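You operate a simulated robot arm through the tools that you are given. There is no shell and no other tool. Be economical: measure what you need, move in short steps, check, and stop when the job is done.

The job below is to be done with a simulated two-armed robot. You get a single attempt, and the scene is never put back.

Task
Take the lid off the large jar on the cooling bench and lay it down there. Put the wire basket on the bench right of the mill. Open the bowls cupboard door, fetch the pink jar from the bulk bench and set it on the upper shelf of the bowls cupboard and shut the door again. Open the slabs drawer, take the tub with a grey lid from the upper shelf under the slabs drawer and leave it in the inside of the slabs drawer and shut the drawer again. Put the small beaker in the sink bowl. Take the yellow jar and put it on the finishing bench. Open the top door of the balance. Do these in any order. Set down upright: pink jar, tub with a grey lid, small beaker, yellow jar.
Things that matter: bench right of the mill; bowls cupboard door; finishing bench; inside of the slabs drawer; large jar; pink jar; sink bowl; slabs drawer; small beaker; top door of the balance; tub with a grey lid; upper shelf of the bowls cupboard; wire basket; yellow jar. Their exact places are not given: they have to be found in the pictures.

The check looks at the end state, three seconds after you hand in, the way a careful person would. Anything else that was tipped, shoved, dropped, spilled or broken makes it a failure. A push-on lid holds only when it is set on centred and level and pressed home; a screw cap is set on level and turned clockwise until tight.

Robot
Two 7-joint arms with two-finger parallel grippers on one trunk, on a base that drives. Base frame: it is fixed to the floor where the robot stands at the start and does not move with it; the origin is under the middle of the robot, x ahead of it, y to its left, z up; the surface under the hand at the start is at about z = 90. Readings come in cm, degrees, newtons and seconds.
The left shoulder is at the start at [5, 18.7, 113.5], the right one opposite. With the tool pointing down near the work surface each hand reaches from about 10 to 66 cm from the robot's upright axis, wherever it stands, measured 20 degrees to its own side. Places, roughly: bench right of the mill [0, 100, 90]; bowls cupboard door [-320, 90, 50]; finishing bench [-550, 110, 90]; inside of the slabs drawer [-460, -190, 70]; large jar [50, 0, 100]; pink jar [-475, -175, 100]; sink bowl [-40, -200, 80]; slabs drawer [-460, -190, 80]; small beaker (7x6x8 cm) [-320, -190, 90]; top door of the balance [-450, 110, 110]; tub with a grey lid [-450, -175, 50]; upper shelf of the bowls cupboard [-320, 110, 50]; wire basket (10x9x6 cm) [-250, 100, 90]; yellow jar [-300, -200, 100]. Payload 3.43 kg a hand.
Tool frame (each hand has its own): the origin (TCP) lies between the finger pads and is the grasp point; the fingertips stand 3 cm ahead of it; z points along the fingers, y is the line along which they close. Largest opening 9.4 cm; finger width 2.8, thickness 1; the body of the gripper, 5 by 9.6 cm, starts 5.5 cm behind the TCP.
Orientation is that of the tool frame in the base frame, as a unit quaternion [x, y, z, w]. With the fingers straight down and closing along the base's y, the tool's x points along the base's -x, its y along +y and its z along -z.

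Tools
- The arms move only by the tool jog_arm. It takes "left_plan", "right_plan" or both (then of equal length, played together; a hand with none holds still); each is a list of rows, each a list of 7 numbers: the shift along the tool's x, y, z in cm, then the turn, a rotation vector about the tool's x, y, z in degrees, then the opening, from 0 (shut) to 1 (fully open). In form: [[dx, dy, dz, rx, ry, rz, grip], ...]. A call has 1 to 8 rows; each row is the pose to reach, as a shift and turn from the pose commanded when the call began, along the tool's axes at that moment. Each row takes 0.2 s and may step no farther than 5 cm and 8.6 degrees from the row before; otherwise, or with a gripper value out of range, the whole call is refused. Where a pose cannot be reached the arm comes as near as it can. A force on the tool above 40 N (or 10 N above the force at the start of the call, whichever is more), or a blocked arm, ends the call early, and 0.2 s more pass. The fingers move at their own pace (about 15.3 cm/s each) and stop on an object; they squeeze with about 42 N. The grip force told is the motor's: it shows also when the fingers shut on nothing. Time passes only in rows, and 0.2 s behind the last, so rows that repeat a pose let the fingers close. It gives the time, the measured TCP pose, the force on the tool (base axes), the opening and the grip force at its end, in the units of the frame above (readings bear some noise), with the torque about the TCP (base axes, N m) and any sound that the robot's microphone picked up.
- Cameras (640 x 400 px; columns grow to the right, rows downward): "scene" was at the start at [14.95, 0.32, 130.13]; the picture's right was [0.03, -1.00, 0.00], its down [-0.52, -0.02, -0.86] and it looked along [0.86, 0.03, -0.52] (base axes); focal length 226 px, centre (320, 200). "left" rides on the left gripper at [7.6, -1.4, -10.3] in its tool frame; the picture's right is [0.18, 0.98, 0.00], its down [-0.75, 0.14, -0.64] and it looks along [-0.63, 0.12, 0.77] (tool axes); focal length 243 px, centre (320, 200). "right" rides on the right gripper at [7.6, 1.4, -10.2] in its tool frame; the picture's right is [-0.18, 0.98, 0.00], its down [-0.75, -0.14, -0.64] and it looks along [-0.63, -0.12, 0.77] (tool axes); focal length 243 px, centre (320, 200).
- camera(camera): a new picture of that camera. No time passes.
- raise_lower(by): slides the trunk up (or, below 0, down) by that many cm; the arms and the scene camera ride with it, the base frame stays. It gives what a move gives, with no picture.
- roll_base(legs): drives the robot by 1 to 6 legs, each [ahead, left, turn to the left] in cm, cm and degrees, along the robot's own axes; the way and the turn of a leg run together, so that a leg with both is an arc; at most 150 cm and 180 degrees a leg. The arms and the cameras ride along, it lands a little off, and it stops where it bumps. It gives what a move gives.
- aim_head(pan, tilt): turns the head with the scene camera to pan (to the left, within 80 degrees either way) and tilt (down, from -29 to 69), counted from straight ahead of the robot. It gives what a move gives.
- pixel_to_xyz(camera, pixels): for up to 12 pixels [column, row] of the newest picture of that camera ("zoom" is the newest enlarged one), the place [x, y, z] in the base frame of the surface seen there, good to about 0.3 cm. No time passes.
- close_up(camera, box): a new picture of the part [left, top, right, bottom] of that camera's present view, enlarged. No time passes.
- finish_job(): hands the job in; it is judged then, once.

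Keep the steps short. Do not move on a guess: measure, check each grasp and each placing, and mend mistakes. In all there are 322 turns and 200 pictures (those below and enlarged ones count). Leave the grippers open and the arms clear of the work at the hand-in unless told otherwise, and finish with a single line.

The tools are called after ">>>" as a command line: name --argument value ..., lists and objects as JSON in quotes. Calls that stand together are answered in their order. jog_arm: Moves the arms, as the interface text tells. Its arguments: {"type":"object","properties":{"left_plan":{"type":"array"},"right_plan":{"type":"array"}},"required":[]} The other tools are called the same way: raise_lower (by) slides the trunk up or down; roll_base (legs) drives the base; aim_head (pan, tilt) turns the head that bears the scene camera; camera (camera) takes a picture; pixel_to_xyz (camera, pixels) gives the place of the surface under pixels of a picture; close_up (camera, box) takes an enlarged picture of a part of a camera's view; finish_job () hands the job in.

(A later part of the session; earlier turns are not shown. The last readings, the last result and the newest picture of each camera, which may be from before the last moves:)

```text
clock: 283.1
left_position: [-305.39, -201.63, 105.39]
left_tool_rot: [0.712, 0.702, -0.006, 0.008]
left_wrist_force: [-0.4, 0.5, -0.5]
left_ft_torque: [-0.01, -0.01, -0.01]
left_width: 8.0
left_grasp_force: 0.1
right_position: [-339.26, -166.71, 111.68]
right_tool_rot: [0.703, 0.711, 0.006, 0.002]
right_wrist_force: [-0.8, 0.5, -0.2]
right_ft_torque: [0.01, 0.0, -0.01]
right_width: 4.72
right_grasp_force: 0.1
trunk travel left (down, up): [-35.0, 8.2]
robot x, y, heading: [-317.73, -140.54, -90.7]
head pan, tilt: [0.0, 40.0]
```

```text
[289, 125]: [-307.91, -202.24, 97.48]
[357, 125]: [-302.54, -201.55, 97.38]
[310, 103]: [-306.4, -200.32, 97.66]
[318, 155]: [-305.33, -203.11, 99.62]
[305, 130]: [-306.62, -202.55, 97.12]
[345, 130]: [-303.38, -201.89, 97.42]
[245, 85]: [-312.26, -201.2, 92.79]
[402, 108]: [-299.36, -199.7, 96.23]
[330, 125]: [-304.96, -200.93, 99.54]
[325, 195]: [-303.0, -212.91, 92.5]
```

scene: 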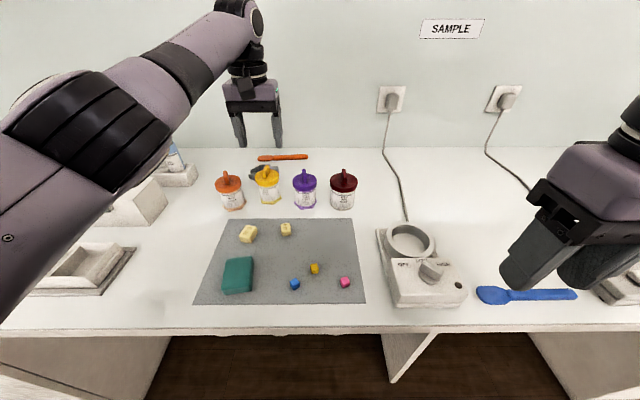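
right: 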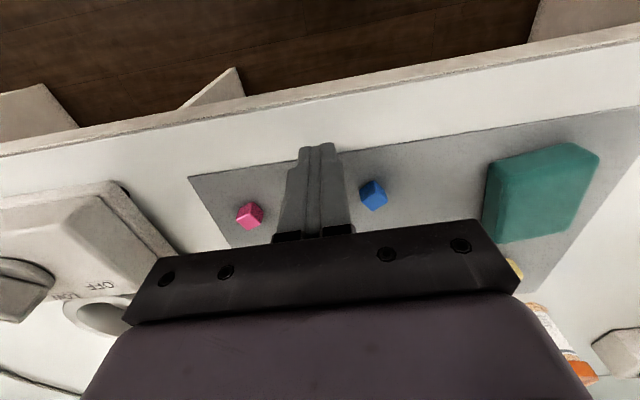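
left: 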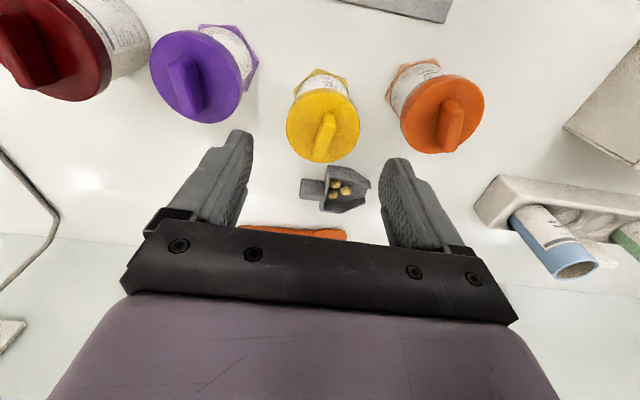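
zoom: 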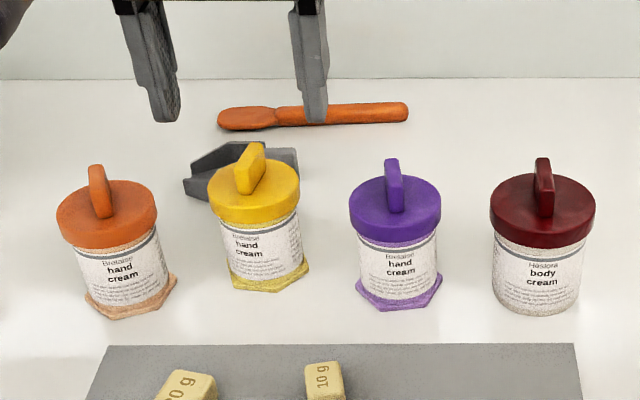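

The lid is about 6 cm across, centred near (-305.1,-202). I'll shift 0.25 cm toward +x, use opening 0.85, and lower again.

>>> jog_arm --left_plan '[[0, 0.25, 3, 0, 0, 0, 0.85], [0, 0.25, 6, 0, 0, 0, 0.85], [0, 0.25, 8, 0, 0, 0, 0.85], [0, 0.25, 9.7, 0, 0, 0, 0.85], [0, 0.25, 9.7, 0, 0, 0, 0.85]]'

>>> close_up --camera "scene" --box '[200, 120, 370, 220]'

```text
clock: 284.3
left_position: [-305.18, -201.88, 95.8]
left_tool_rot: [0.712, 0.702, -0.008, 0.008]
left_wrist_force: [0.0, 0.5, -0.3]
left_ft_torque: [0.02, 0.0, 0.02]
left_width: 7.99
left_grasp_force: 0.0
right_position: [-339.29, -166.77, 111.62]
right_tool_rot: [0.702, 0.712, 0.005, 0.003]
right_wrist_force: [-0.3, 0.2, -0.4]
right_ft_torque: [-0.03, 0.0, 0.0]
right_width: 4.72
right_grasp_force: 0.1
trunk travel left (down, up): [-35.0, 8.2]
robot x, y, heading: [-317.58, -141.06, -90.5]
head pan, tilt: [0.0, 40.0]
```

```text
3.76 times, centred on (285, 170) of scene
```

zoom: 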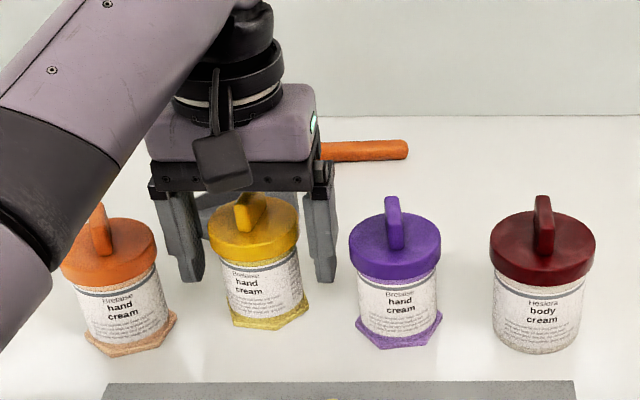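

It's down with no contact and straddles the jar. I'll close.

>>> jog_arm --left_plan '[[0, 0, 0, 0, 0, 0, 0.4], [0, 0, 0, 0, 0, 0, 0], [0, 0, 0, 0, 0, 0, 0], [0, 0, -1, 0, 0, 0, 0], [0, 0, -3, 0, 0, 0, 0], [0, 0, -3, 0, 0, 0, 0]]'

>>> close_up --camera "scene" --box '[200, 120, 370, 220]'

```text
clock: 285.7
left_position: [-305.1, -201.81, 98.81]
left_tool_rot: [0.712, 0.702, -0.007, 0.007]
left_wrist_force: [-0.1, 0.2, 0.1]
left_ft_torque: [-0.02, 0.01, 0.01]
left_width: 6.17
left_grasp_force: 41.5
right_position: [-339.44, -166.81, 111.7]
right_tool_rot: [0.702, 0.712, 0.006, 0.003]
right_wrist_force: [-1.0, -0.1, -0.9]
right_ft_torque: [0.0, 0.03, 0.02]
right_width: 4.7
right_grasp_force: 0.0
trunk travel left (down, up): [-35.0, 8.2]
robot x, y, heading: [-317.68, -140.76, -90.6]
head pan, tilt: [0.0, 40.0]
```

```text
3.76 times, centred on (285, 170) of scene
```

zoom: 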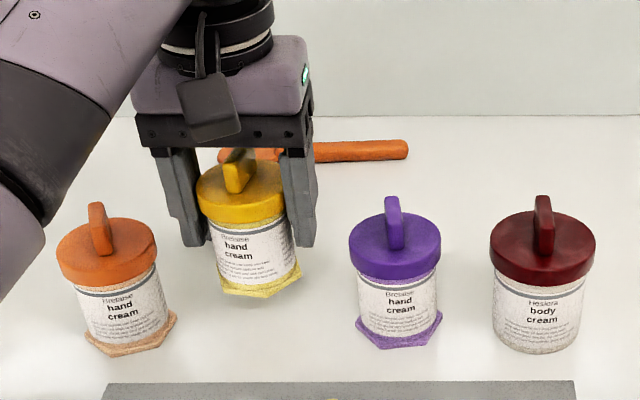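

The yellow jar is held at 6.17 cm. I'll raise and retract it.

>>> jog_arm --left_plan '[[0, 0, -4.5, 0, 0, 0, 0], [0, 0, -9, 0, 0, 0, 0], [0, 0, -13, 0, 0, 0, 0], [4.8, 0, -14, 0, 0, 0, 0], [9.6, 0, -14, 0, 0, 0, 0], [14.4, 0, -14, 0, 0, 0, 0], [19.2, 0, -14, 0, 0, 0, 0], [24, 0, -14, 0, 0, 0, 0]]'

>>> roll_base --legs '[[-60, 0, 0], [0, -130, 0], [0, -15, 0]]'

>>> aim_head --pan 0 --tilt 30

>>> camera --camera "scene"

```text
clock: 287.5
left_position: [-313.74, -195.26, 118.53]
left_tool_rot: [0.707, 0.707, -0.005, 0.008]
left_wrist_force: [-0.8, 0.9, 0.3]
left_ft_torque: [-0.08, -0.12, 0.0]
left_width: 6.15
left_grasp_force: 41.9
left hand out of reach, approached as far as the arm can: row 3, 4, 5, 6, 7, 8
right_position: [-339.94, -166.09, 111.59]
right_tool_rot: [0.703, 0.711, 0.005, 0.006]
right_wrist_force: [-2.0, 1.0, -0.1]
right_ft_torque: [-0.13, -0.12, -0.02]
right_width: 4.68
right_grasp_force: 0.0
trunk travel left (down, up): [-35.0, 8.2]
robot x, y, heading: [-317.92, -141.22, -90.5]
head pan, tilt: [0.0, 40.0]
```

```text
clock: 303.5
left_position: [-456.6, -133.55, 118.64]
left_tool_rot: [0.712, 0.702, -0.008, 0.006]
left_wrist_force: [0.5, 0.3, -1.7]
left_ft_torque: [-0.03, -0.02, 0.02]
left_width: 6.12
left_grasp_force: 42.4
right_position: [-482.42, -104.14, 111.63]
right_tool_rot: [0.707, 0.707, 0.004, 0.002]
right_wrist_force: [0.4, -0.2, -0.2]
right_ft_torque: [0.05, 0.0, -0.01]
right_width: 4.7
right_grasp_force: 0.1
trunk travel left (down, up): [-35.0, 8.2]
robot x, y, heading: [-460.52, -78.48, -91.2]
head pan, tilt: [0.0, 40.0]
```

```text
clock: 304.2
left_position: [-456.36, -133.67, 118.51]
left_tool_rot: [0.712, 0.702, -0.008, 0.005]
left_wrist_force: [-0.3, -0.3, -0.6]
left_ft_torque: [0.0, 0.01, -0.01]
left_width: 6.09
left_grasp_force: 42.4
right_position: [-482.35, -104.05, 111.57]
right_tool_rot: [0.708, 0.706, 0.005, 0.003]
right_wrist_force: [-0.7, -0.1, -0.8]
right_ft_torque: [-0.04, -0.02, 0.0]
right_width: 4.69
right_grasp_force: 0.1
trunk travel left (down, up): [-35.0, 8.2]
robot x, y, heading: [-460.41, -78.34, -91.3]
head pan, tilt: [0.0, 30.0]
```

```text
84 pictures are left
```

scene: 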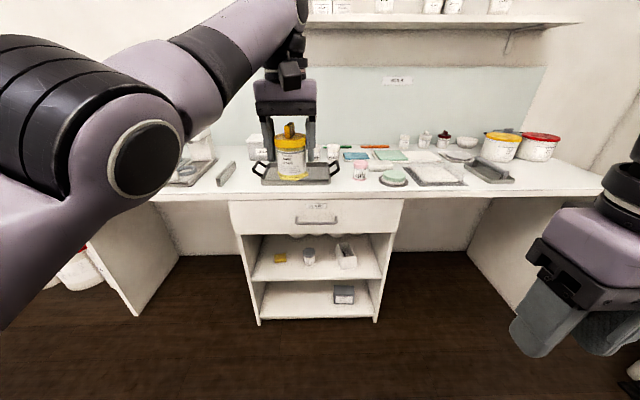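

The slabs drawer is at (317,217), with open shelves beneath. I'll tuck the left arm in and zoom in on the drawer unit and bench.

>>> jog_arm --left_plan '[[4, 1, 1.5, 0, 0, 0, 0], [8, 3, 3, 0, 0, 0, 0], [12, 5, 4, 0, 0, 0, 0], [16, 7, 4, 0, 0, 0, 0], [20, 9, 4, 0, 0, 0, 0], [20, 12, 4, 0, 0, 0, 0]]'

>>> close_up --camera "scene" --box '[230, 130, 450, 320]'

```text
clock: 305.6
left_position: [-456.21, -133.26, 119.31]
left_tool_rot: [0.713, 0.701, -0.008, 0.006]
left_wrist_force: [-0.1, -0.4, 0.5]
left_ft_torque: [-0.02, -0.04, 0.02]
left_width: 6.1
left_grasp_force: 42.5
left hand out of reach, approached as far as the arm can: row 1, 2, 3, 4, 5, 6
right_position: [-482.53, -104.1, 111.66]
right_tool_rot: [0.707, 0.707, 0.006, 0.004]
right_wrist_force: [0.5, -0.1, 0.1]
right_ft_torque: [0.01, 0.01, 0.02]
right_width: 4.69
right_grasp_force: 0.1
trunk travel left (down, up): [-35.0, 8.2]
robot x, y, heading: [-460.18, -78.3, -91.5]
head pan, tilt: [0.0, 30.0]
```

```text
2.11 times, centred on (340, 225) of scene
```

zoom: 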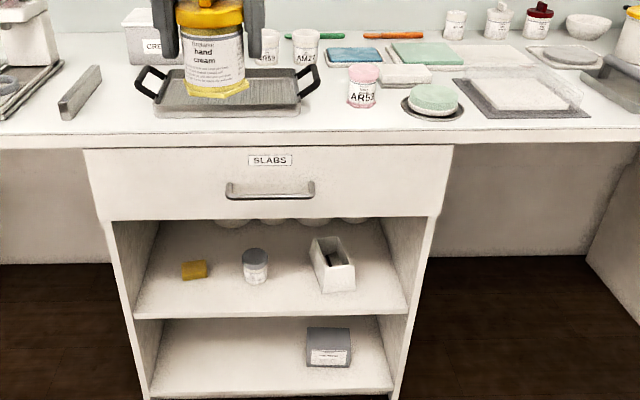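

The left arm seems stuck at a joint limit. I'll try simply lowering it.

>>> jog_arm --left_plan '[[0, 0, 2, 0, 0, 0, 0], [0, 0, 5, 0, 0, 0, 0], [0, 0, 8, 0, 0, 0, 0], [0, 0, 10, 0, 0, 0, 0]]'

>>> camera --camera "scene"

```text
clock: 306.6
left_position: [-457.89, -136.46, 109.74]
left_tool_rot: [0.712, 0.702, -0.007, 0.004]
left_wrist_force: [0.3, 0.1, -0.2]
left_ft_torque: [-0.01, 0.03, 0.0]
left_width: 6.11
left_grasp_force: 42.6
left hand out of reach, approached as far as the arm can: row 1, 2, 3, 4
right_position: [-482.35, -104.16, 111.53]
right_tool_rot: [0.708, 0.706, 0.005, 0.003]
right_wrist_force: [-0.2, -0.9, -0.4]
right_ft_torque: [-0.01, 0.05, -0.01]
right_width: 4.71
right_grasp_force: 0.2
trunk travel left (down, up): [-35.0, 8.2]
robot x, y, heading: [-460.45, -78.28, -91.4]
head pan, tilt: [0.0, 30.0]
```

```text
82 pictures are left
```

scene: 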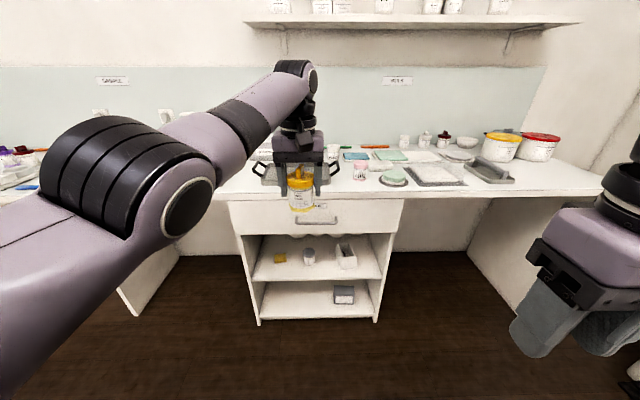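

Lowering worked. I'll now move it outward (+x) and back.

>>> jog_arm --left_plan '[[0, 4, 0, 0, 0, 0, 0], [0, 8, 0, 0, 0, 0, 0], [0, 12, 0, 0, 0, 0, 0], [0, 16, 0, 0, 0, 0, 0]]'

```text
clock: 307.6
left_position: [-442.22, -140.41, 110.51]
left_tool_rot: [0.712, 0.702, -0.008, 0.005]
left_wrist_force: [0.5, 0.3, -0.2]
left_ft_torque: [-0.04, -0.03, 0.0]
left_width: 6.06
left_grasp_force: 42.2
left hand out of reach, approached as far as the arm can: row 1, 2, 3, 4
right_position: [-482.22, -104.14, 111.62]
right_tool_rot: [0.707, 0.707, 0.005, 0.003]
right_wrist_force: [0.6, -0.1, 0.0]
right_ft_torque: [-0.01, -0.02, 0.03]
right_width: 4.7
right_grasp_force: 0.2
trunk travel left (down, up): [-35.0, 8.2]
robot x, y, heading: [-460.74, -78.57, -91.5]
head pan, tilt: [0.0, 30.0]
```

>>> jog_arm --left_plan '[[3, 0, 2, 0, 0, 0, 0], [6, 0, 4, 0, 0, 0, 0], [9, 0, 6, 0, 0, 0, 0], [12, 0, 8, 0, 0, 0, 0]]'

>>> camera --camera "scene"

```text
clock: 308.6
left_position: [-444.31, -141.51, 104.34]
left_tool_rot: [0.712, 0.702, -0.008, 0.005]
left_wrist_force: [-0.2, 0.6, -1.4]
left_ft_torque: [0.0, -0.02, 0.01]
left_width: 6.07
left_grasp_force: 42.2
left hand out of reach, approached as far as the arm can: row 1, 2, 3, 4
right_position: [-482.34, -104.19, 111.49]
right_tool_rot: [0.707, 0.707, 0.005, 0.003]
right_wrist_force: [-0.3, 0.0, 0.3]
right_ft_torque: [0.0, -0.01, -0.02]
right_width: 4.69
right_grasp_force: 0.0
trunk travel left (down, up): [-35.0, 8.2]
robot x, y, heading: [-460.51, -78.33, -91.6]
head pan, tilt: [0.0, 30.0]
```

```text
81 pictures are left
```

scene: 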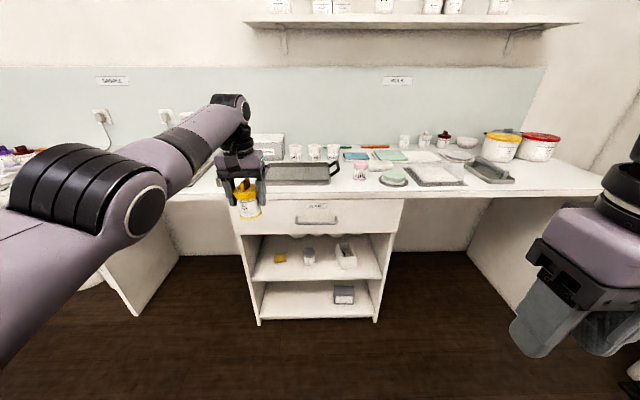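

The arm hangs on some joint limit. I'll test a small yaw of the hand to free it (the jar stays upright).

>>> jog_arm --left_plan '[[0, 0, 0, 0, 0, 8, 0], [0, 0, 0, 0, 0, 16, 0], [2, 0, 0, 0, 0, 24, 0], [5, 0, 0, 0, 0, 30, 0], [8, 0, 0, 0, 0, 30, 0]]'

```text
clock: 309.8
left_position: [-445.22, -141.13, 105.64]
left_tool_rot: [0.87, 0.493, -0.007, 0.006]
left_wrist_force: [0.6, -0.2, -0.2]
left_ft_torque: [-0.01, -0.02, 0.0]
left_width: 6.1
left_grasp_force: 41.8
left hand out of reach, approached as far as the arm can: row 3, 4, 5
right_position: [-482.43, -104.16, 111.6]
right_tool_rot: [0.707, 0.707, 0.005, 0.003]
right_wrist_force: [0.4, 0.7, -0.1]
right_ft_torque: [0.01, 0.02, 0.03]
right_width: 4.69
right_grasp_force: 0.1
trunk travel left (down, up): [-35.0, 8.2]
robot x, y, heading: [-460.5, -78.57, -91.3]
head pan, tilt: [0.0, 30.0]
```

Only the inward direction is blocked, which is typical of a straight elbow. I'll command a longer inward pull to break it loose.

>>> jog_arm --left_plan '[[4.8, 0, 0, 0, 0, 0, 0], [9.6, 0, 0, 0, 0, 0, 0], [14.4, 0, 0, 0, 0, 0, 0], [19.2, 0, 0, 0, 0, 0, 0], [24, 0, 0, 0, 0, 0, 0], [28, 0, 0, 0, 0, 0, 0], [28, 0, 0, 0, 0, 0, 0], [28, 0, 0, 0, 0, 0, 0]]'

>>> camera --camera "scene"

```text
clock: 311.6
left_position: [-425.47, -140.15, 109.84]
left_tool_rot: [0.869, 0.495, -0.007, 0.007]
left_wrist_force: [-0.3, 0.2, -0.2]
left_ft_torque: [0.01, 0.0, 0.03]
left_width: 6.12
left_grasp_force: 41.9
left hand out of reach, approached as far as the arm can: row 1, 2, 3, 4, 5, 6, 7, 8
right_position: [-482.46, -104.23, 111.59]
right_tool_rot: [0.707, 0.707, 0.006, 0.004]
right_wrist_force: [-0.7, 0.4, 0.0]
right_ft_torque: [0.0, 0.03, 0.0]
right_width: 4.69
right_grasp_force: 0.0
trunk travel left (down, up): [-35.0, 8.2]
robot x, y, heading: [-460.29, -78.56, -91.4]
head pan, tilt: [0.0, 30.0]
```

```text
80 pictures are left
```

scene: 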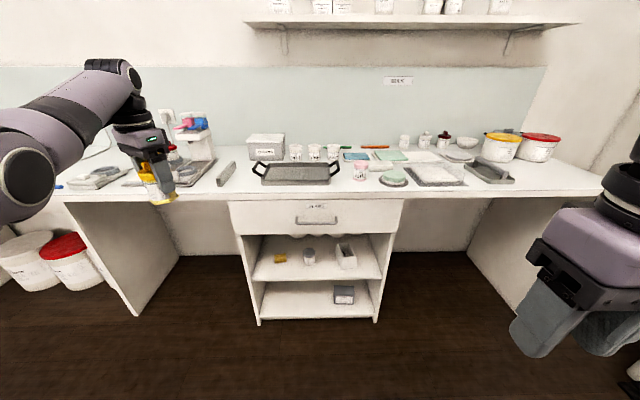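

>>> pixel_to_xyz --camera "scene" --pixels '[[25, 185], [60, 120], [110, 75], [130, 85], [145, 155], [10, 140]]'

>>> aim_head --pan 60 --tilt 25

>>> camera --camera "scene"

```text
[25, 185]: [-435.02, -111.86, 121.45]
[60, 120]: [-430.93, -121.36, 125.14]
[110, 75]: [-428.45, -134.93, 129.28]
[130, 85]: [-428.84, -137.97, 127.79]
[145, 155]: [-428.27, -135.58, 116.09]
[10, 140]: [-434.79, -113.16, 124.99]
```

```text
clock: 312.9
left_position: [-425.49, -140.14, 109.86]
left_tool_rot: [0.87, 0.494, -0.008, 0.007]
left_wrist_force: [0.6, -1.1, -1.6]
left_ft_torque: [0.01, 0.02, 0.04]
left_width: 6.08
left_grasp_force: 42.1
right_position: [-482.37, -104.2, 111.56]
right_tool_rot: [0.707, 0.707, 0.005, 0.003]
right_wrist_force: [-0.2, -0.1, 0.2]
right_ft_torque: [-0.01, -0.01, -0.05]
right_width: 4.7
right_grasp_force: 0.0
trunk travel left (down, up): [-35.0, 8.2]
robot x, y, heading: [-460.62, -78.4, -91.8]
head pan, tilt: [60.0, 25.0]
```

```text
79 pictures are left
```

scene: 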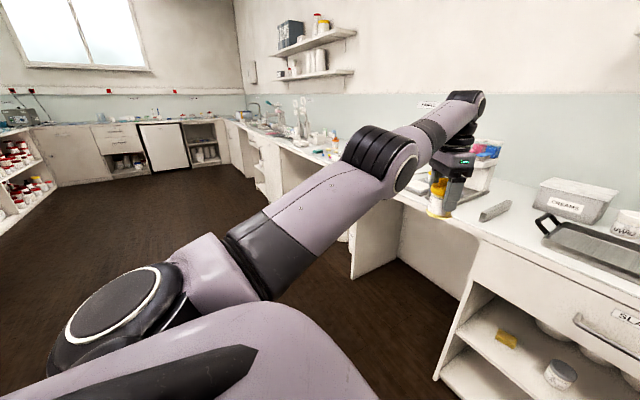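

The arm is fully straight, with its elbow hinge axis horizontal. Raising the hand should bend the elbow the allowed way, so I'll go up 10 cm and then inward.

>>> jog_arm --left_plan '[[0, 0, -4, 0, 0, 0, 0], [0, 0, -8, 0, 0, 0, 0], [0, 0, -12, 0, 0, 0, 0], [0, 0, -16, 0, 0, 0, 0], [3, 0, -18, 0, 0, 0, 0], [7, 0, -18, 0, 0, 0, 0], [11, 0, -18, 0, 0, 0, 0], [15, 0, -18, 0, 0, 0, 0]]'

>>> camera --camera "scene"

```text
clock: 314.7
left_position: [-426.88, -136.74, 119.57]
left_tool_rot: [0.87, 0.492, -0.007, 0.009]
left_wrist_force: [0.0, 0.2, -0.9]
left_ft_torque: [0.01, 0.01, 0.03]
left_width: 6.1
left_grasp_force: 42.2
left hand out of reach, approached as far as the arm can: row 1, 2, 3, 4, 5, 6, 7, 8
right_position: [-482.44, -104.14, 111.54]
right_tool_rot: [0.707, 0.707, 0.005, 0.003]
right_wrist_force: [-0.1, 1.2, -0.8]
right_ft_torque: [0.0, -0.03, -0.02]
right_width: 4.68
right_grasp_force: 0.0
trunk travel left (down, up): [-35.0, 8.2]
robot x, y, heading: [-460.49, -78.36, -91.4]
head pan, tilt: [60.0, 25.0]
```

```text
78 pictures are left
```

scene: 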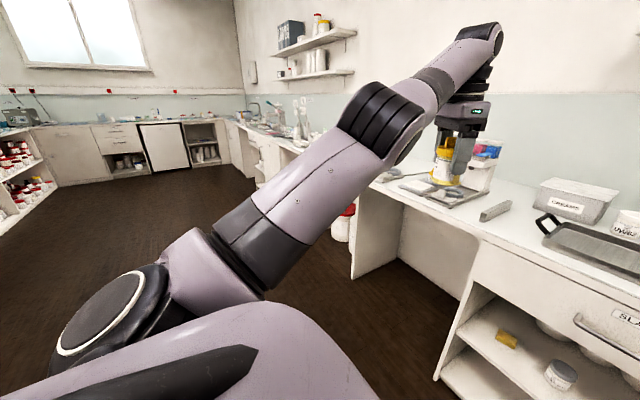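

The arm stays straight, but it still moves up, down and sideways. I'll use it as it is: drive to the finishing bench, place the yellow jar there using the base, and free the arm afterwards. First I back off and turn around.

>>> roll_base --legs '[[-45, 0, 0], [0, 0, -90], [0, 0, -90]]'

>>> aim_head --pan 20 --tilt 20

>>> camera --camera "scene"

```text
clock: 325.1
left_position: [-492.32, 25.02, 119.61]
left_tool_rot: [-0.489, 0.872, 0.01, 0.007]
left_wrist_force: [0.2, 0.2, -0.4]
left_ft_torque: [-0.01, 0.01, -0.03]
left_width: 6.11
left_grasp_force: 41.9
right_position: [-437.09, -8.05, 111.53]
right_tool_rot: [-0.704, 0.71, 0.002, -0.005]
right_wrist_force: [-0.2, 0.1, 0.7]
right_ft_torque: [0.0, 0.02, -0.03]
right_width: 4.69
right_grasp_force: 0.1
trunk travel left (down, up): [-35.0, 8.2]
robot x, y, heading: [-459.28, -33.26, 88.0]
head pan, tilt: [60.0, 25.0]
```

```text
clock: 326.2
left_position: [-492.41, 25.08, 119.62]
left_tool_rot: [-0.489, 0.872, 0.009, 0.007]
left_wrist_force: [0.1, 1.2, 0.1]
left_ft_torque: [-0.02, -0.03, 0.01]
left_width: 6.08
left_grasp_force: 41.9
right_position: [-437.14, -7.98, 111.58]
right_tool_rot: [-0.704, 0.71, 0.003, -0.005]
right_wrist_force: [-0.4, 0.0, -0.4]
right_ft_torque: [-0.03, 0.01, 0.02]
right_width: 4.68
right_grasp_force: 0.0
trunk travel left (down, up): [-35.0, 8.2]
robot x, y, heading: [-459.55, -33.49, 88.5]
head pan, tilt: [20.0, 20.0]
```

```text
77 pictures are left
```

scene: 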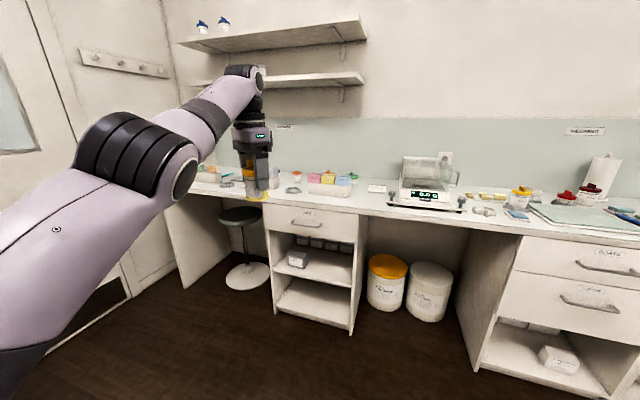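

I see the balance at (425,185) and the finishing bench at left. I'll measure free spots.

>>> pixel_to_xyz --camera "scene" --pixels '[[215, 195], [235, 198], [282, 192], [300, 200], [345, 205], [375, 200], [350, 190], [240, 240], [425, 175], [420, 160], [290, 180]]'

>>> close_up --camera "scene" --box '[180, 130, 400, 220]'

```text
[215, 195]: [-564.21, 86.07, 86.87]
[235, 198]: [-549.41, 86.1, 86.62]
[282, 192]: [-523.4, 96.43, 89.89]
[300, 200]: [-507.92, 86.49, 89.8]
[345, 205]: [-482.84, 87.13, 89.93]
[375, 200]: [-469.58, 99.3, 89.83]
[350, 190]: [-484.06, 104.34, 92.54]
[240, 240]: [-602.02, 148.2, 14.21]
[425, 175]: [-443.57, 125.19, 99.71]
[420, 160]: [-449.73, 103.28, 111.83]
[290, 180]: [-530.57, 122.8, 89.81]
```

```text
2.91 times, centred on (290, 175) of scene
```

zoom: 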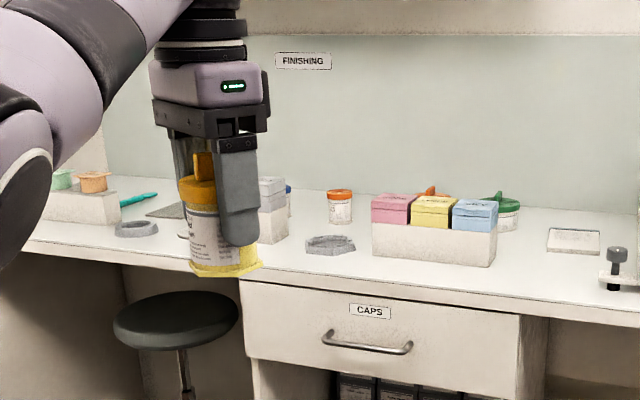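

A free spot is near (-525,97). I'll drive so the jar hangs above it, and check.

>>> roll_base --legs '[[0, 33, 0], [66, 0, 0]]'

>>> aim_head --pan 25 --tilt 35

>>> camera --camera "scene"

```text
clock: 333.0
left_position: [-525.88, 92.0, 119.58]
left_tool_rot: [-0.497, 0.868, 0.008, 0.007]
left_wrist_force: [-0.5, 0.1, -0.3]
left_ft_torque: [0.01, 0.01, 0.01]
left_width: 6.09
left_grasp_force: 42.2
right_position: [-470.1, 60.11, 111.63]
right_tool_rot: [0.712, -0.702, -0.003, 0.006]
right_wrist_force: [-0.3, 1.0, -0.5]
right_ft_torque: [-0.05, 0.0, 0.01]
right_width: 4.71
right_grasp_force: 0.0
trunk travel left (down, up): [-35.0, 8.2]
robot x, y, heading: [-491.64, 33.84, 89.3]
head pan, tilt: [20.0, 20.0]
```

```text
clock: 333.7
left_position: [-525.92, 91.97, 119.6]
left_tool_rot: [-0.497, 0.867, 0.009, 0.007]
left_wrist_force: [0.3, 0.2, -0.7]
left_ft_torque: [0.01, 0.0, 0.0]
left_width: 6.09
left_grasp_force: 41.9
right_position: [-470.06, 60.06, 111.59]
right_tool_rot: [0.712, -0.702, -0.003, 0.006]
right_wrist_force: [0.5, 0.3, -0.2]
right_ft_torque: [0.0, 0.01, 0.03]
right_width: 4.72
right_grasp_force: 0.1
trunk travel left (down, up): [-35.0, 8.2]
robot x, y, heading: [-491.53, 33.92, 89.3]
head pan, tilt: [25.0, 35.0]
```

```text
75 pictures are left
```

scene: 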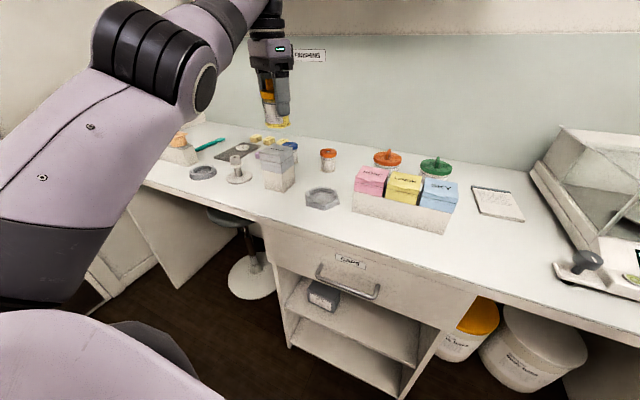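

>>> pixel_to_xyz --camera "scene" --pixels '[[280, 190], [265, 205], [300, 180], [322, 200], [240, 180], [330, 160], [238, 205], [200, 175], [345, 180], [308, 215]]'

```text
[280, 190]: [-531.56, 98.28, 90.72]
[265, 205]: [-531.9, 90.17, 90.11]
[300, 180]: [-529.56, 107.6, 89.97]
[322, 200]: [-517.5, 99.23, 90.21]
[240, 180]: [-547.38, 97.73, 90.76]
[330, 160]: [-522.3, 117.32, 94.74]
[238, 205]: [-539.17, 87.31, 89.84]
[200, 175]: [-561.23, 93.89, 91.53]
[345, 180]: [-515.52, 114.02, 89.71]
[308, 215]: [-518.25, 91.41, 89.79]
```

A clear place is (-530.8,92), in front of the white stack and left of the ring. I'll shift the base 5 cm left, then lower with the trunk so the jar descends straight.

>>> roll_base --legs '[[0, 5, 0]]'

>>> raise_lower --by -16

>>> camera --camera "scene"

>>> camera --camera "left"

```text
clock: 334.9
left_position: [-531.03, 92.03, 119.62]
left_tool_rot: [-0.497, 0.867, 0.009, 0.008]
left_wrist_force: [-0.9, 0.2, 0.3]
left_ft_torque: [0.02, -0.05, 0.01]
left_width: 6.07
left_grasp_force: 41.9
right_position: [-475.15, 60.11, 111.68]
right_tool_rot: [0.711, -0.703, -0.003, 0.006]
right_wrist_force: [0.2, 0.7, 0.6]
right_ft_torque: [-0.03, 0.0, 0.0]
right_width: 4.72
right_grasp_force: 0.0
trunk travel left (down, up): [-35.0, 8.2]
robot x, y, heading: [-496.77, 34.28, 89.4]
head pan, tilt: [25.0, 35.0]
```

```text
clock: 336.7
left_position: [-530.94, 92.04, 103.63]
left_tool_rot: [-0.498, 0.867, 0.009, 0.007]
left_wrist_force: [0.0, 0.4, -0.4]
left_ft_torque: [0.02, 0.05, -0.02]
left_width: 6.11
left_grasp_force: 42.2
right_position: [-475.11, 60.16, 95.56]
right_tool_rot: [0.712, -0.702, -0.003, 0.006]
right_wrist_force: [-0.1, -0.5, 0.2]
right_ft_torque: [-0.03, 0.0, 0.03]
right_width: 4.7
right_grasp_force: 0.1
trunk travel left (down, up): [-19.0, 24.2]
robot x, y, heading: [-497.0, 34.02, 89.6]
head pan, tilt: [25.0, 35.0]
```

```text
74 pictures are left
```

scene: 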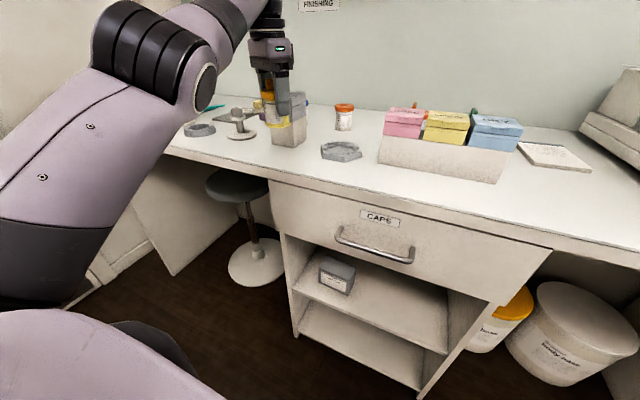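

```text
73 pictures are left
```

left: 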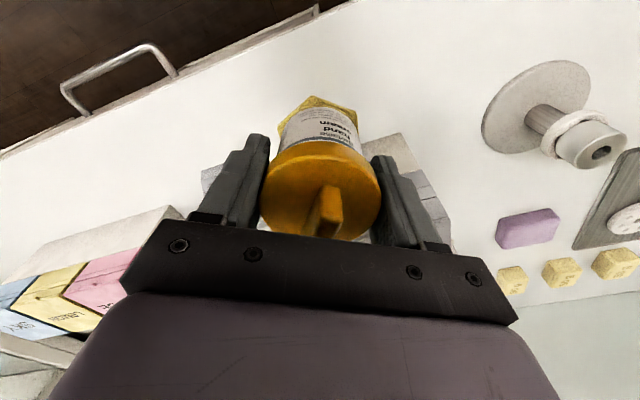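

I'll check the gap between jar and stack.

>>> close_up --camera "scene" --box '[220, 60, 360, 180]'

>>> pixel_to_xyz --camera "scene" --pixels '[[278, 138], [297, 140], [290, 143], [300, 105], [300, 125], [268, 120]]'

```text
3.33 times, centred on (290, 120) of scene
```

zoom: 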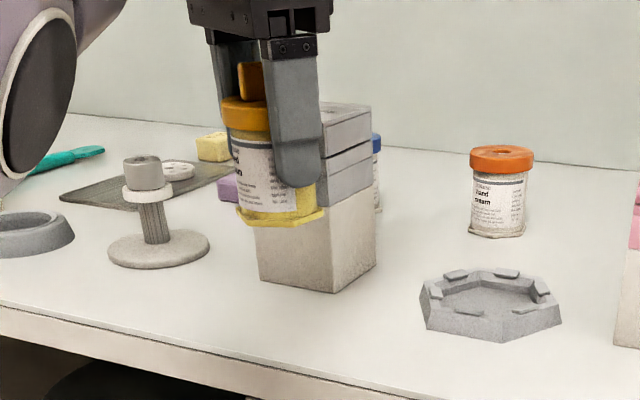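

```text
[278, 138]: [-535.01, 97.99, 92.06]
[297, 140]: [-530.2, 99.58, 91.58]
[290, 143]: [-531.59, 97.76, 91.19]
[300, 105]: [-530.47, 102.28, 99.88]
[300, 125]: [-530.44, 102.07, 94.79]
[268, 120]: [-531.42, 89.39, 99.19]
```

The jar clears the stack by about 2 cm. I'll lower 7.5 cm more.

>>> raise_lower --by -7.5

>>> close_up --camera "scene" --box '[220, 60, 360, 180]'

```text
clock: 337.8
left_position: [-530.95, 91.98, 96.22]
left_tool_rot: [-0.498, 0.867, 0.01, 0.006]
left_wrist_force: [-0.1, -0.4, -0.6]
left_ft_torque: [0.0, 0.0, 0.01]
left_width: 6.1
left_grasp_force: 42.4
right_position: [-475.13, 60.04, 88.07]
right_tool_rot: [0.711, -0.703, -0.003, 0.005]
right_wrist_force: [0.0, -0.3, 0.0]
right_ft_torque: [0.01, 0.04, -0.02]
right_width: 4.71
right_grasp_force: 0.1
trunk travel left (down, up): [-11.5, 31.7]
robot x, y, heading: [-496.45, 34.46, 89.1]
head pan, tilt: [25.0, 35.0]
```

```text
3.33 times, centred on (290, 120) of scene
```

zoom: 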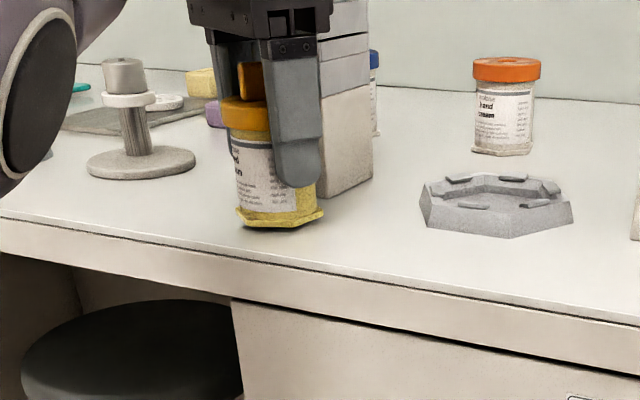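

Nearly touching. I'll lower a bit more until I feel contact.

>>> raise_lower --by -0.5

```text
clock: 338.4
left_position: [-530.97, 91.95, 95.86]
left_tool_rot: [-0.497, 0.868, 0.01, 0.008]
left_wrist_force: [-0.5, 0.9, 5.3]
left_ft_torque: [-0.05, -0.06, 0.02]
left_width: 6.06
left_grasp_force: 42.0
right_position: [-475.09, 60.06, 87.51]
right_tool_rot: [0.711, -0.703, -0.004, 0.006]
right_wrist_force: [0.0, 0.1, -0.4]
right_ft_torque: [0.0, 0.01, -0.04]
right_width: 4.69
right_grasp_force: 0.0
trunk travel left (down, up): [-11.0, 32.2]
robot x, y, heading: [-496.74, 34.38, 89.3]
head pan, tilt: [25.0, 35.0]
```

Contact at 5 N. I'll open the left hand to 0.85, then raise with the trunk.

>>> jog_arm --left_plan '[[0, 0, 0, 0, 0, 0, 0.75], [0, 0, 0, 0, 0, 0, 0.85], [0, 0, 0, 0, 0, 0, 0.85]]'

>>> raise_lower --by 16

>>> close_up --camera "scene" --box '[200, 60, 380, 220]'

```text
clock: 339.1
left_position: [-530.84, 92.05, 95.66]
left_tool_rot: [-0.498, 0.867, 0.01, 0.006]
left_wrist_force: [0.5, 0.3, 0.3]
left_ft_torque: [0.02, -0.02, 0.0]
left_width: 7.99
left_grasp_force: 0.1
right_position: [-475.06, 60.17, 87.64]
right_tool_rot: [0.711, -0.703, -0.003, 0.005]
right_wrist_force: [-0.5, 0.7, 0.2]
right_ft_torque: [0.02, 0.02, 0.02]
right_width: 4.7
right_grasp_force: 0.0
trunk travel left (down, up): [-11.0, 32.2]
robot x, y, heading: [-496.71, 34.39, 89.6]
head pan, tilt: [25.0, 35.0]
```

```text
clock: 341.0
left_position: [-530.96, 92.01, 111.62]
left_tool_rot: [-0.498, 0.867, 0.009, 0.007]
left_wrist_force: [0.4, 0.2, -0.2]
left_ft_torque: [0.01, 0.01, -0.01]
left_width: 7.99
left_grasp_force: 0.1
right_position: [-475.19, 60.11, 103.66]
right_tool_rot: [0.712, -0.702, -0.003, 0.005]
right_wrist_force: [-0.1, -1.1, -0.5]
right_ft_torque: [0.04, 0.0, 0.0]
right_width: 4.68
right_grasp_force: 0.1
trunk travel left (down, up): [-27.0, 16.2]
robot x, y, heading: [-496.7, 34.12, 89.4]
head pan, tilt: [25.0, 35.0]
```

```text
2.50 times, centred on (290, 140) of scene
```

zoom: 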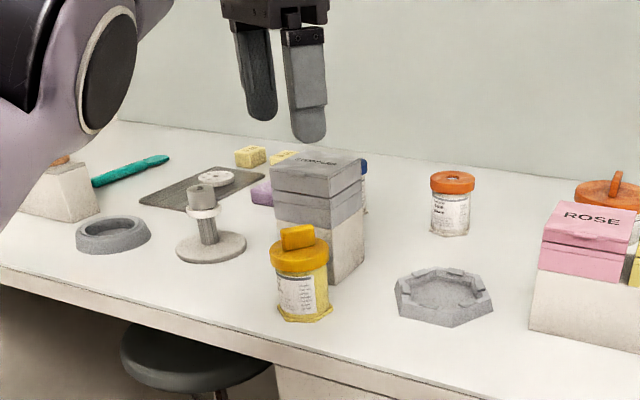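

The yellow jar stands upright on the finishing bench. I'll back off 35 cm and free the left arm by pitching the empty hand.

>>> roll_base --legs '[[-35, 0, 0]]'

>>> jog_arm --left_plan '[[0, 0, 0, 0, -8, 0, 0.85], [0, 0, 0, 0, -16, 0, 0.85], [0, 0, 0, 0, -24, 0, 0.85], [0, 0, 0, 0, -32, 0, 0.85], [2, 0, 0, 0, -40, 0, 0.85], [5, 0, 0, 0, -48, 0, 0.85], [8, 0, 0, 0, -56, 0, 0.85], [12, 0, 0, 0, -56, 0, 0.85]]'

```text
clock: 343.3
left_position: [-531.18, 56.96, 111.69]
left_tool_rot: [-0.496, 0.868, 0.01, 0.006]
left_wrist_force: [0.2, 0.8, 0.4]
left_ft_torque: [0.01, -0.02, 0.02]
left_width: 7.99
left_grasp_force: 0.0
right_position: [-475.48, 24.92, 103.69]
right_tool_rot: [0.71, -0.704, -0.003, 0.005]
right_wrist_force: [0.6, 0.4, -0.8]
right_ft_torque: [0.07, 0.0, 0.01]
right_width: 4.71
right_grasp_force: 0.0
trunk travel left (down, up): [-27.0, 16.2]
robot x, y, heading: [-496.79, -1.41, 89.3]
head pan, tilt: [25.0, 35.0]
```

```text
clock: 345.1
left_position: [-537.41, 46.69, 111.32]
left_tool_rot: [-0.434, 0.763, 0.242, 0.414]
left_wrist_force: [-0.2, 0.0, 0.6]
left_ft_torque: [0.0, 0.04, 0.0]
left_width: 7.97
left_grasp_force: 0.1
left hand out of reach, approached as far as the arm can: row 1, 2, 3, 4
right_position: [-475.49, 24.87, 103.64]
right_tool_rot: [0.71, -0.704, -0.004, 0.005]
right_wrist_force: [0.3, 1.1, -0.4]
right_ft_torque: [0.02, 0.02, 0.02]
right_width: 4.7
right_grasp_force: 0.0
trunk travel left (down, up): [-27.0, 16.2]
robot x, y, heading: [-496.9, -1.01, 89.2]
head pan, tilt: [25.0, 35.0]
```

Freed. I'll pitch the hand back to vertical while drawing it in.

>>> jog_arm --left_plan '[[0.5, 0, -1.5, 0, 7, 0, 1], [1, 0, -3, 0, 14, 0, 1], [1.5, 0, -4.5, 0, 21, 0, 1], [2, 0, -6, 0, 28, 0, 1], [2.5, 0, -7.5, 0, 35, 0, 1], [3, 0, -9, 0, 42, 0, 1], [3.5, 0, -10.5, 0, 49, 0, 1], [4, 0, -12, 0, 56, 0, 1]]'

>>> jog_arm --left_plan '[[2, -2, 0, 0, 0, -7, 1], [4, -4, 0, 0, 0, -14, 1], [6, -6, 0, 0, 0, -21, 1], [6, -8, 0, 0, 0, -28, 1], [6, -10, 0, 0, 0, -29, 1]]'

>>> aim_head --pan -20 --tilt 25

>>> camera --camera "scene"

```text
clock: 346.9
left_position: [-543.47, 35.95, 114.45]
left_tool_rot: [-0.496, 0.868, 0.008, 0.008]
left_wrist_force: [0.0, 0.2, -1.1]
left_ft_torque: [-0.05, -0.01, 0.01]
left_width: 9.41
left_grasp_force: 0.0
right_position: [-475.57, 25.05, 103.71]
right_tool_rot: [0.71, -0.704, -0.003, 0.006]
right_wrist_force: [-0.1, -0.1, -0.5]
right_ft_torque: [-0.02, -0.01, 0.0]
right_width: 4.68
right_grasp_force: 0.2
trunk travel left (down, up): [-27.0, 16.2]
robot x, y, heading: [-497.33, -0.63, 89.1]
head pan, tilt: [25.0, 35.0]
```

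```text
clock: 348.1
left_position: [-534.79, 29.66, 112.44]
left_tool_rot: [-0.698, 0.716, 0.008, 0.009]
left_wrist_force: [-0.1, 0.3, -0.4]
left_ft_torque: [-0.01, 0.0, 0.0]
left_width: 9.41
left_grasp_force: 0.0
left hand out of reach, approached as far as the arm can: row 1, 2, 3, 4, 5
right_position: [-475.56, 24.8, 103.52]
right_tool_rot: [0.71, -0.704, -0.003, 0.006]
right_wrist_force: [0.4, -0.2, -0.7]
right_ft_torque: [-0.04, -0.04, 0.0]
right_width: 4.71
right_grasp_force: 0.0
trunk travel left (down, up): [-27.0, 16.2]
robot x, y, heading: [-497.06, -1.2, 89.1]
head pan, tilt: [25.0, 35.0]
```

```text
clock: 349.2
left_position: [-534.86, 29.61, 112.42]
left_tool_rot: [-0.698, 0.716, 0.007, 0.008]
left_wrist_force: [0.4, -0.2, 0.3]
left_ft_torque: [0.03, -0.01, 0.02]
left_width: 9.37
left_grasp_force: 0.1
right_position: [-475.5, 25.02, 103.57]
right_tool_rot: [0.71, -0.704, -0.003, 0.006]
right_wrist_force: [0.2, -0.6, -0.8]
right_ft_torque: [0.01, 0.0, 0.03]
right_width: 4.69
right_grasp_force: 0.0
trunk travel left (down, up): [-27.0, 16.2]
robot x, y, heading: [-497.16, -0.97, 89.2]
head pan, tilt: [-20.0, 25.0]
```

```text
69 pictures are left
```

scene: 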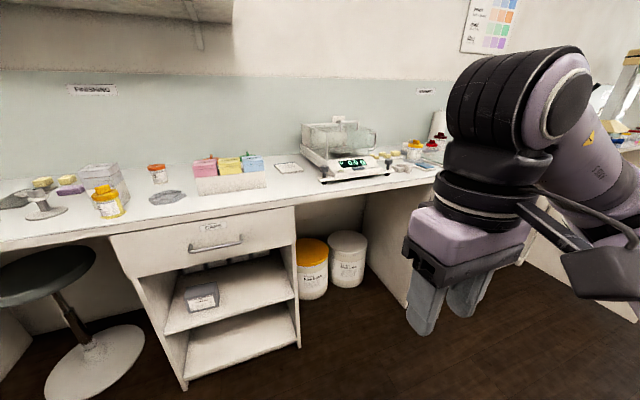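

The balance is at (345,150). I'll take a close-up of its top door.

>>> close_up --camera "scene" --box '[290, 105, 400, 190]'

>>> pixel_to_xyz --camera "scene" --pixels '[[340, 120], [310, 128], [372, 130], [330, 150], [305, 150], [372, 148], [345, 162], [352, 172], [320, 124]]'

```text
4.71 times, centred on (345, 148) of scene
```

zoom: 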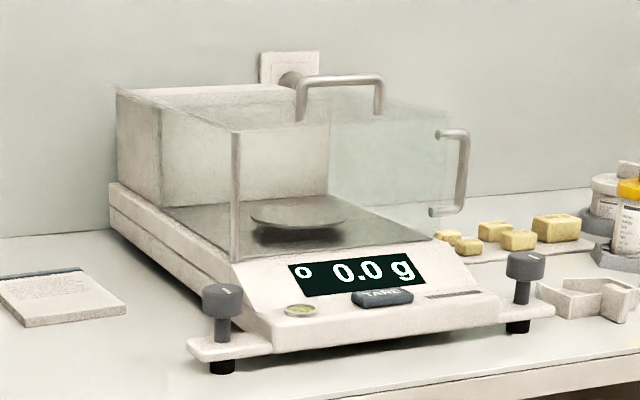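

```text
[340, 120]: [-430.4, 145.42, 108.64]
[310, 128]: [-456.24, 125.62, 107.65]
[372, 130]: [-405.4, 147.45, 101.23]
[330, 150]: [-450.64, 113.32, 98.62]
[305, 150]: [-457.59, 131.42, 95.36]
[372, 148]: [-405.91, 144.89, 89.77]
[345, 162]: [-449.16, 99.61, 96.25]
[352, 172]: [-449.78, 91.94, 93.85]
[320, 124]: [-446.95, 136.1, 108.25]
```

The top glass has a U handle at (340,85) in the zoom. I'll measure the handle and the glass edges.

>>> pixel_to_xyz --camera "zoom" --pixels '[[300, 100], [318, 81], [345, 79], [380, 95], [381, 108], [303, 116], [236, 131], [448, 139], [120, 92], [300, 85], [235, 200], [440, 215]]'

```text
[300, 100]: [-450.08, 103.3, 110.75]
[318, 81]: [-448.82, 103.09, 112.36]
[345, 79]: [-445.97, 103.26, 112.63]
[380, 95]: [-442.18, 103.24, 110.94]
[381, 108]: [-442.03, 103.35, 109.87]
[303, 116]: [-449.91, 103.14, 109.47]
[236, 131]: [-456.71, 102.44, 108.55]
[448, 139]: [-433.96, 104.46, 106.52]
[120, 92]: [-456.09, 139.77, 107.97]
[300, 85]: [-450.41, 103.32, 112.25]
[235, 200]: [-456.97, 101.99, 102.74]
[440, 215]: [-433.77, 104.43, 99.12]
```

The handle bar runs along x from -450.4 to -441.8 at y 103.2, z 109–112.6, at the front edge of the top glass. I'll raise the trunk 14 and drive so the right hand can grip it across its ends.

>>> raise_lower --by 14

>>> roll_base --legs '[[0, -30, 0.8], [42, 0, 0]]'

>>> aim_head --pan -15 --tilt 25

>>> camera --camera "scene"

```text
clock: 350.9
left_position: [-534.81, 29.69, 126.46]
left_tool_rot: [-0.698, 0.716, 0.007, 0.009]
left_wrist_force: [-0.2, 0.2, -0.6]
left_ft_torque: [0.0, -0.02, -0.02]
left_width: 9.38
left_grasp_force: 0.1
right_position: [-475.41, 24.98, 117.63]
right_tool_rot: [0.711, -0.704, -0.003, 0.006]
right_wrist_force: [-0.3, -0.2, 0.3]
right_ft_torque: [-0.01, 0.02, -0.02]
right_width: 4.67
right_grasp_force: 0.0
trunk travel left (down, up): [-41.0, 2.2]
robot x, y, heading: [-497.23, -0.56, 89.4]
head pan, tilt: [-20.0, 25.0]
```

```text
clock: 356.3
left_position: [-504.51, 70.62, 126.59]
left_tool_rot: [-0.703, 0.711, 0.007, 0.01]
left_wrist_force: [0.7, -0.2, -0.1]
left_ft_torque: [-0.02, 0.0, -0.02]
left_width: 9.4
left_grasp_force: 0.0
right_position: [-445.24, 66.74, 117.51]
right_tool_rot: [0.715, -0.699, -0.003, 0.006]
right_wrist_force: [0.0, -0.4, -0.7]
right_ft_torque: [0.0, 0.01, 0.02]
right_width: 4.71
right_grasp_force: 0.1
trunk travel left (down, up): [-41.0, 2.2]
robot x, y, heading: [-466.37, 40.61, 90.2]
head pan, tilt: [-20.0, 25.0]
```

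```text
clock: 356.9
left_position: [-504.55, 70.71, 126.53]
left_tool_rot: [-0.702, 0.712, 0.008, 0.008]
left_wrist_force: [-0.8, -0.3, -0.7]
left_ft_torque: [0.0, -0.02, 0.0]
left_width: 9.42
left_grasp_force: 0.0
right_position: [-445.14, 66.67, 117.61]
right_tool_rot: [0.716, -0.698, -0.003, 0.006]
right_wrist_force: [0.5, -0.6, -0.4]
right_ft_torque: [-0.01, 0.0, -0.02]
right_width: 4.73
right_grasp_force: 0.2
trunk travel left (down, up): [-41.0, 2.2]
robot x, y, heading: [-466.57, 39.74, 89.6]
head pan, tilt: [-15.0, 25.0]
```

```text
67 pictures are left
```

scene: 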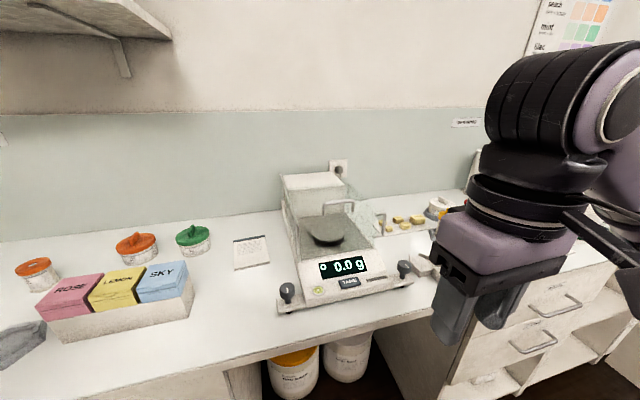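

I'll drive ahead 8 cm, then bring the open right hand above the handle, staying at z 117.5.

>>> roll_base --legs '[[8, 0, 0]]'

>>> jog_arm --right_plan '[[-4.8, 0, 0, 0, 0, 0, 1], [-9.6, 0, 0, 0, 0, 0, 1], [-14.4, 0, 0, 0, 0, 0, 1], [-19.2, 0.1, 0, 0, 0, 0, 1], [-24, 0.2, 0, 0, 0, 0, 1], [-28.5, 0.25, 0, 0, 0, 0, 1], [-28.5, 0.25, 0, 0, 0, 0, 1]]'

>>> camera --camera "right"

```text
clock: 358.0
left_position: [-504.51, 78.57, 126.41]
left_tool_rot: [-0.703, 0.711, 0.007, 0.008]
left_wrist_force: [0.6, 0.4, -0.2]
left_ft_torque: [-0.04, 0.04, 0.02]
left_width: 9.4
left_grasp_force: 0.0
right_position: [-445.16, 74.6, 117.59]
right_tool_rot: [0.715, -0.699, -0.004, 0.006]
right_wrist_force: [0.6, -0.1, 0.1]
right_ft_torque: [-0.04, -0.04, 0.02]
right_width: 4.68
right_grasp_force: 0.0
trunk travel left (down, up): [-41.0, 2.2]
robot x, y, heading: [-466.73, 48.15, 89.8]
head pan, tilt: [-15.0, 25.0]
```

```text
clock: 359.6
left_position: [-504.43, 78.38, 126.4]
left_tool_rot: [-0.703, 0.711, 0.007, 0.009]
left_wrist_force: [-0.2, 0.3, 0.2]
left_ft_torque: [0.0, 0.02, 0.0]
left_width: 9.41
left_grasp_force: 0.2
right_position: [-446.03, 103.12, 117.51]
right_tool_rot: [0.715, -0.699, -0.003, 0.005]
right_wrist_force: [0.2, 0.4, 0.4]
right_ft_torque: [0.01, 0.02, 0.01]
right_width: 9.39
right_grasp_force: 0.1
trunk travel left (down, up): [-41.0, 2.2]
robot x, y, heading: [-466.53, 48.03, 90.0]
head pan, tilt: [-15.0, 25.0]
```

```text
66 pictures are left
```

right: 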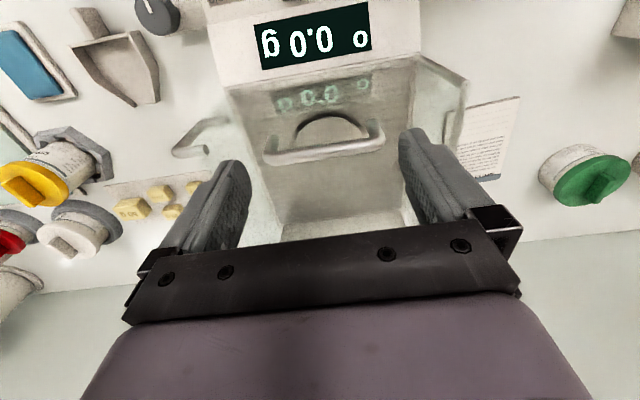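

The handle is centred between the fingers. I'll lower 4.2 cm and close on its ends.

>>> jog_arm --right_plan '[[0, 0, 2, 0, 0, 0, 1], [0, 0, 3.5, 0, 0, 0, 1], [0, 0, 4.2, 0, 0, 0, 1], [0, 0, 4.2, 0, 0, 0, 0.85], [0, 0, 4.2, 0, 0, 0, 0.8], [0, 0, 4.2, 0, 0, 0, 0.8]]'

>>> close_up --camera "scene" --box '[260, 160, 420, 300]'

```text
clock: 361.0
left_position: [-504.48, 78.55, 126.51]
left_tool_rot: [-0.702, 0.712, 0.008, 0.009]
left_wrist_force: [0.3, -0.2, -1.0]
left_ft_torque: [0.0, 0.02, -0.03]
left_width: 9.42
left_grasp_force: 0.0
right_position: [-446.06, 103.02, 113.5]
right_tool_rot: [0.714, -0.7, -0.003, 0.006]
right_wrist_force: [4.8, 2.4, 6.5]
right_ft_torque: [-0.41, -0.64, -0.08]
right_width: 8.89
right_grasp_force: 44.5
trunk travel left (down, up): [-41.0, 2.2]
robot x, y, heading: [-466.75, 48.51, 90.0]
head pan, tilt: [-15.0, 25.0]
```

```text
2.86 times, centred on (340, 230) of scene
```

zoom: 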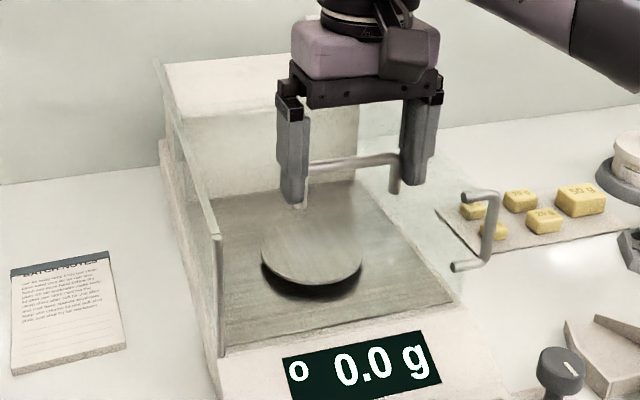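

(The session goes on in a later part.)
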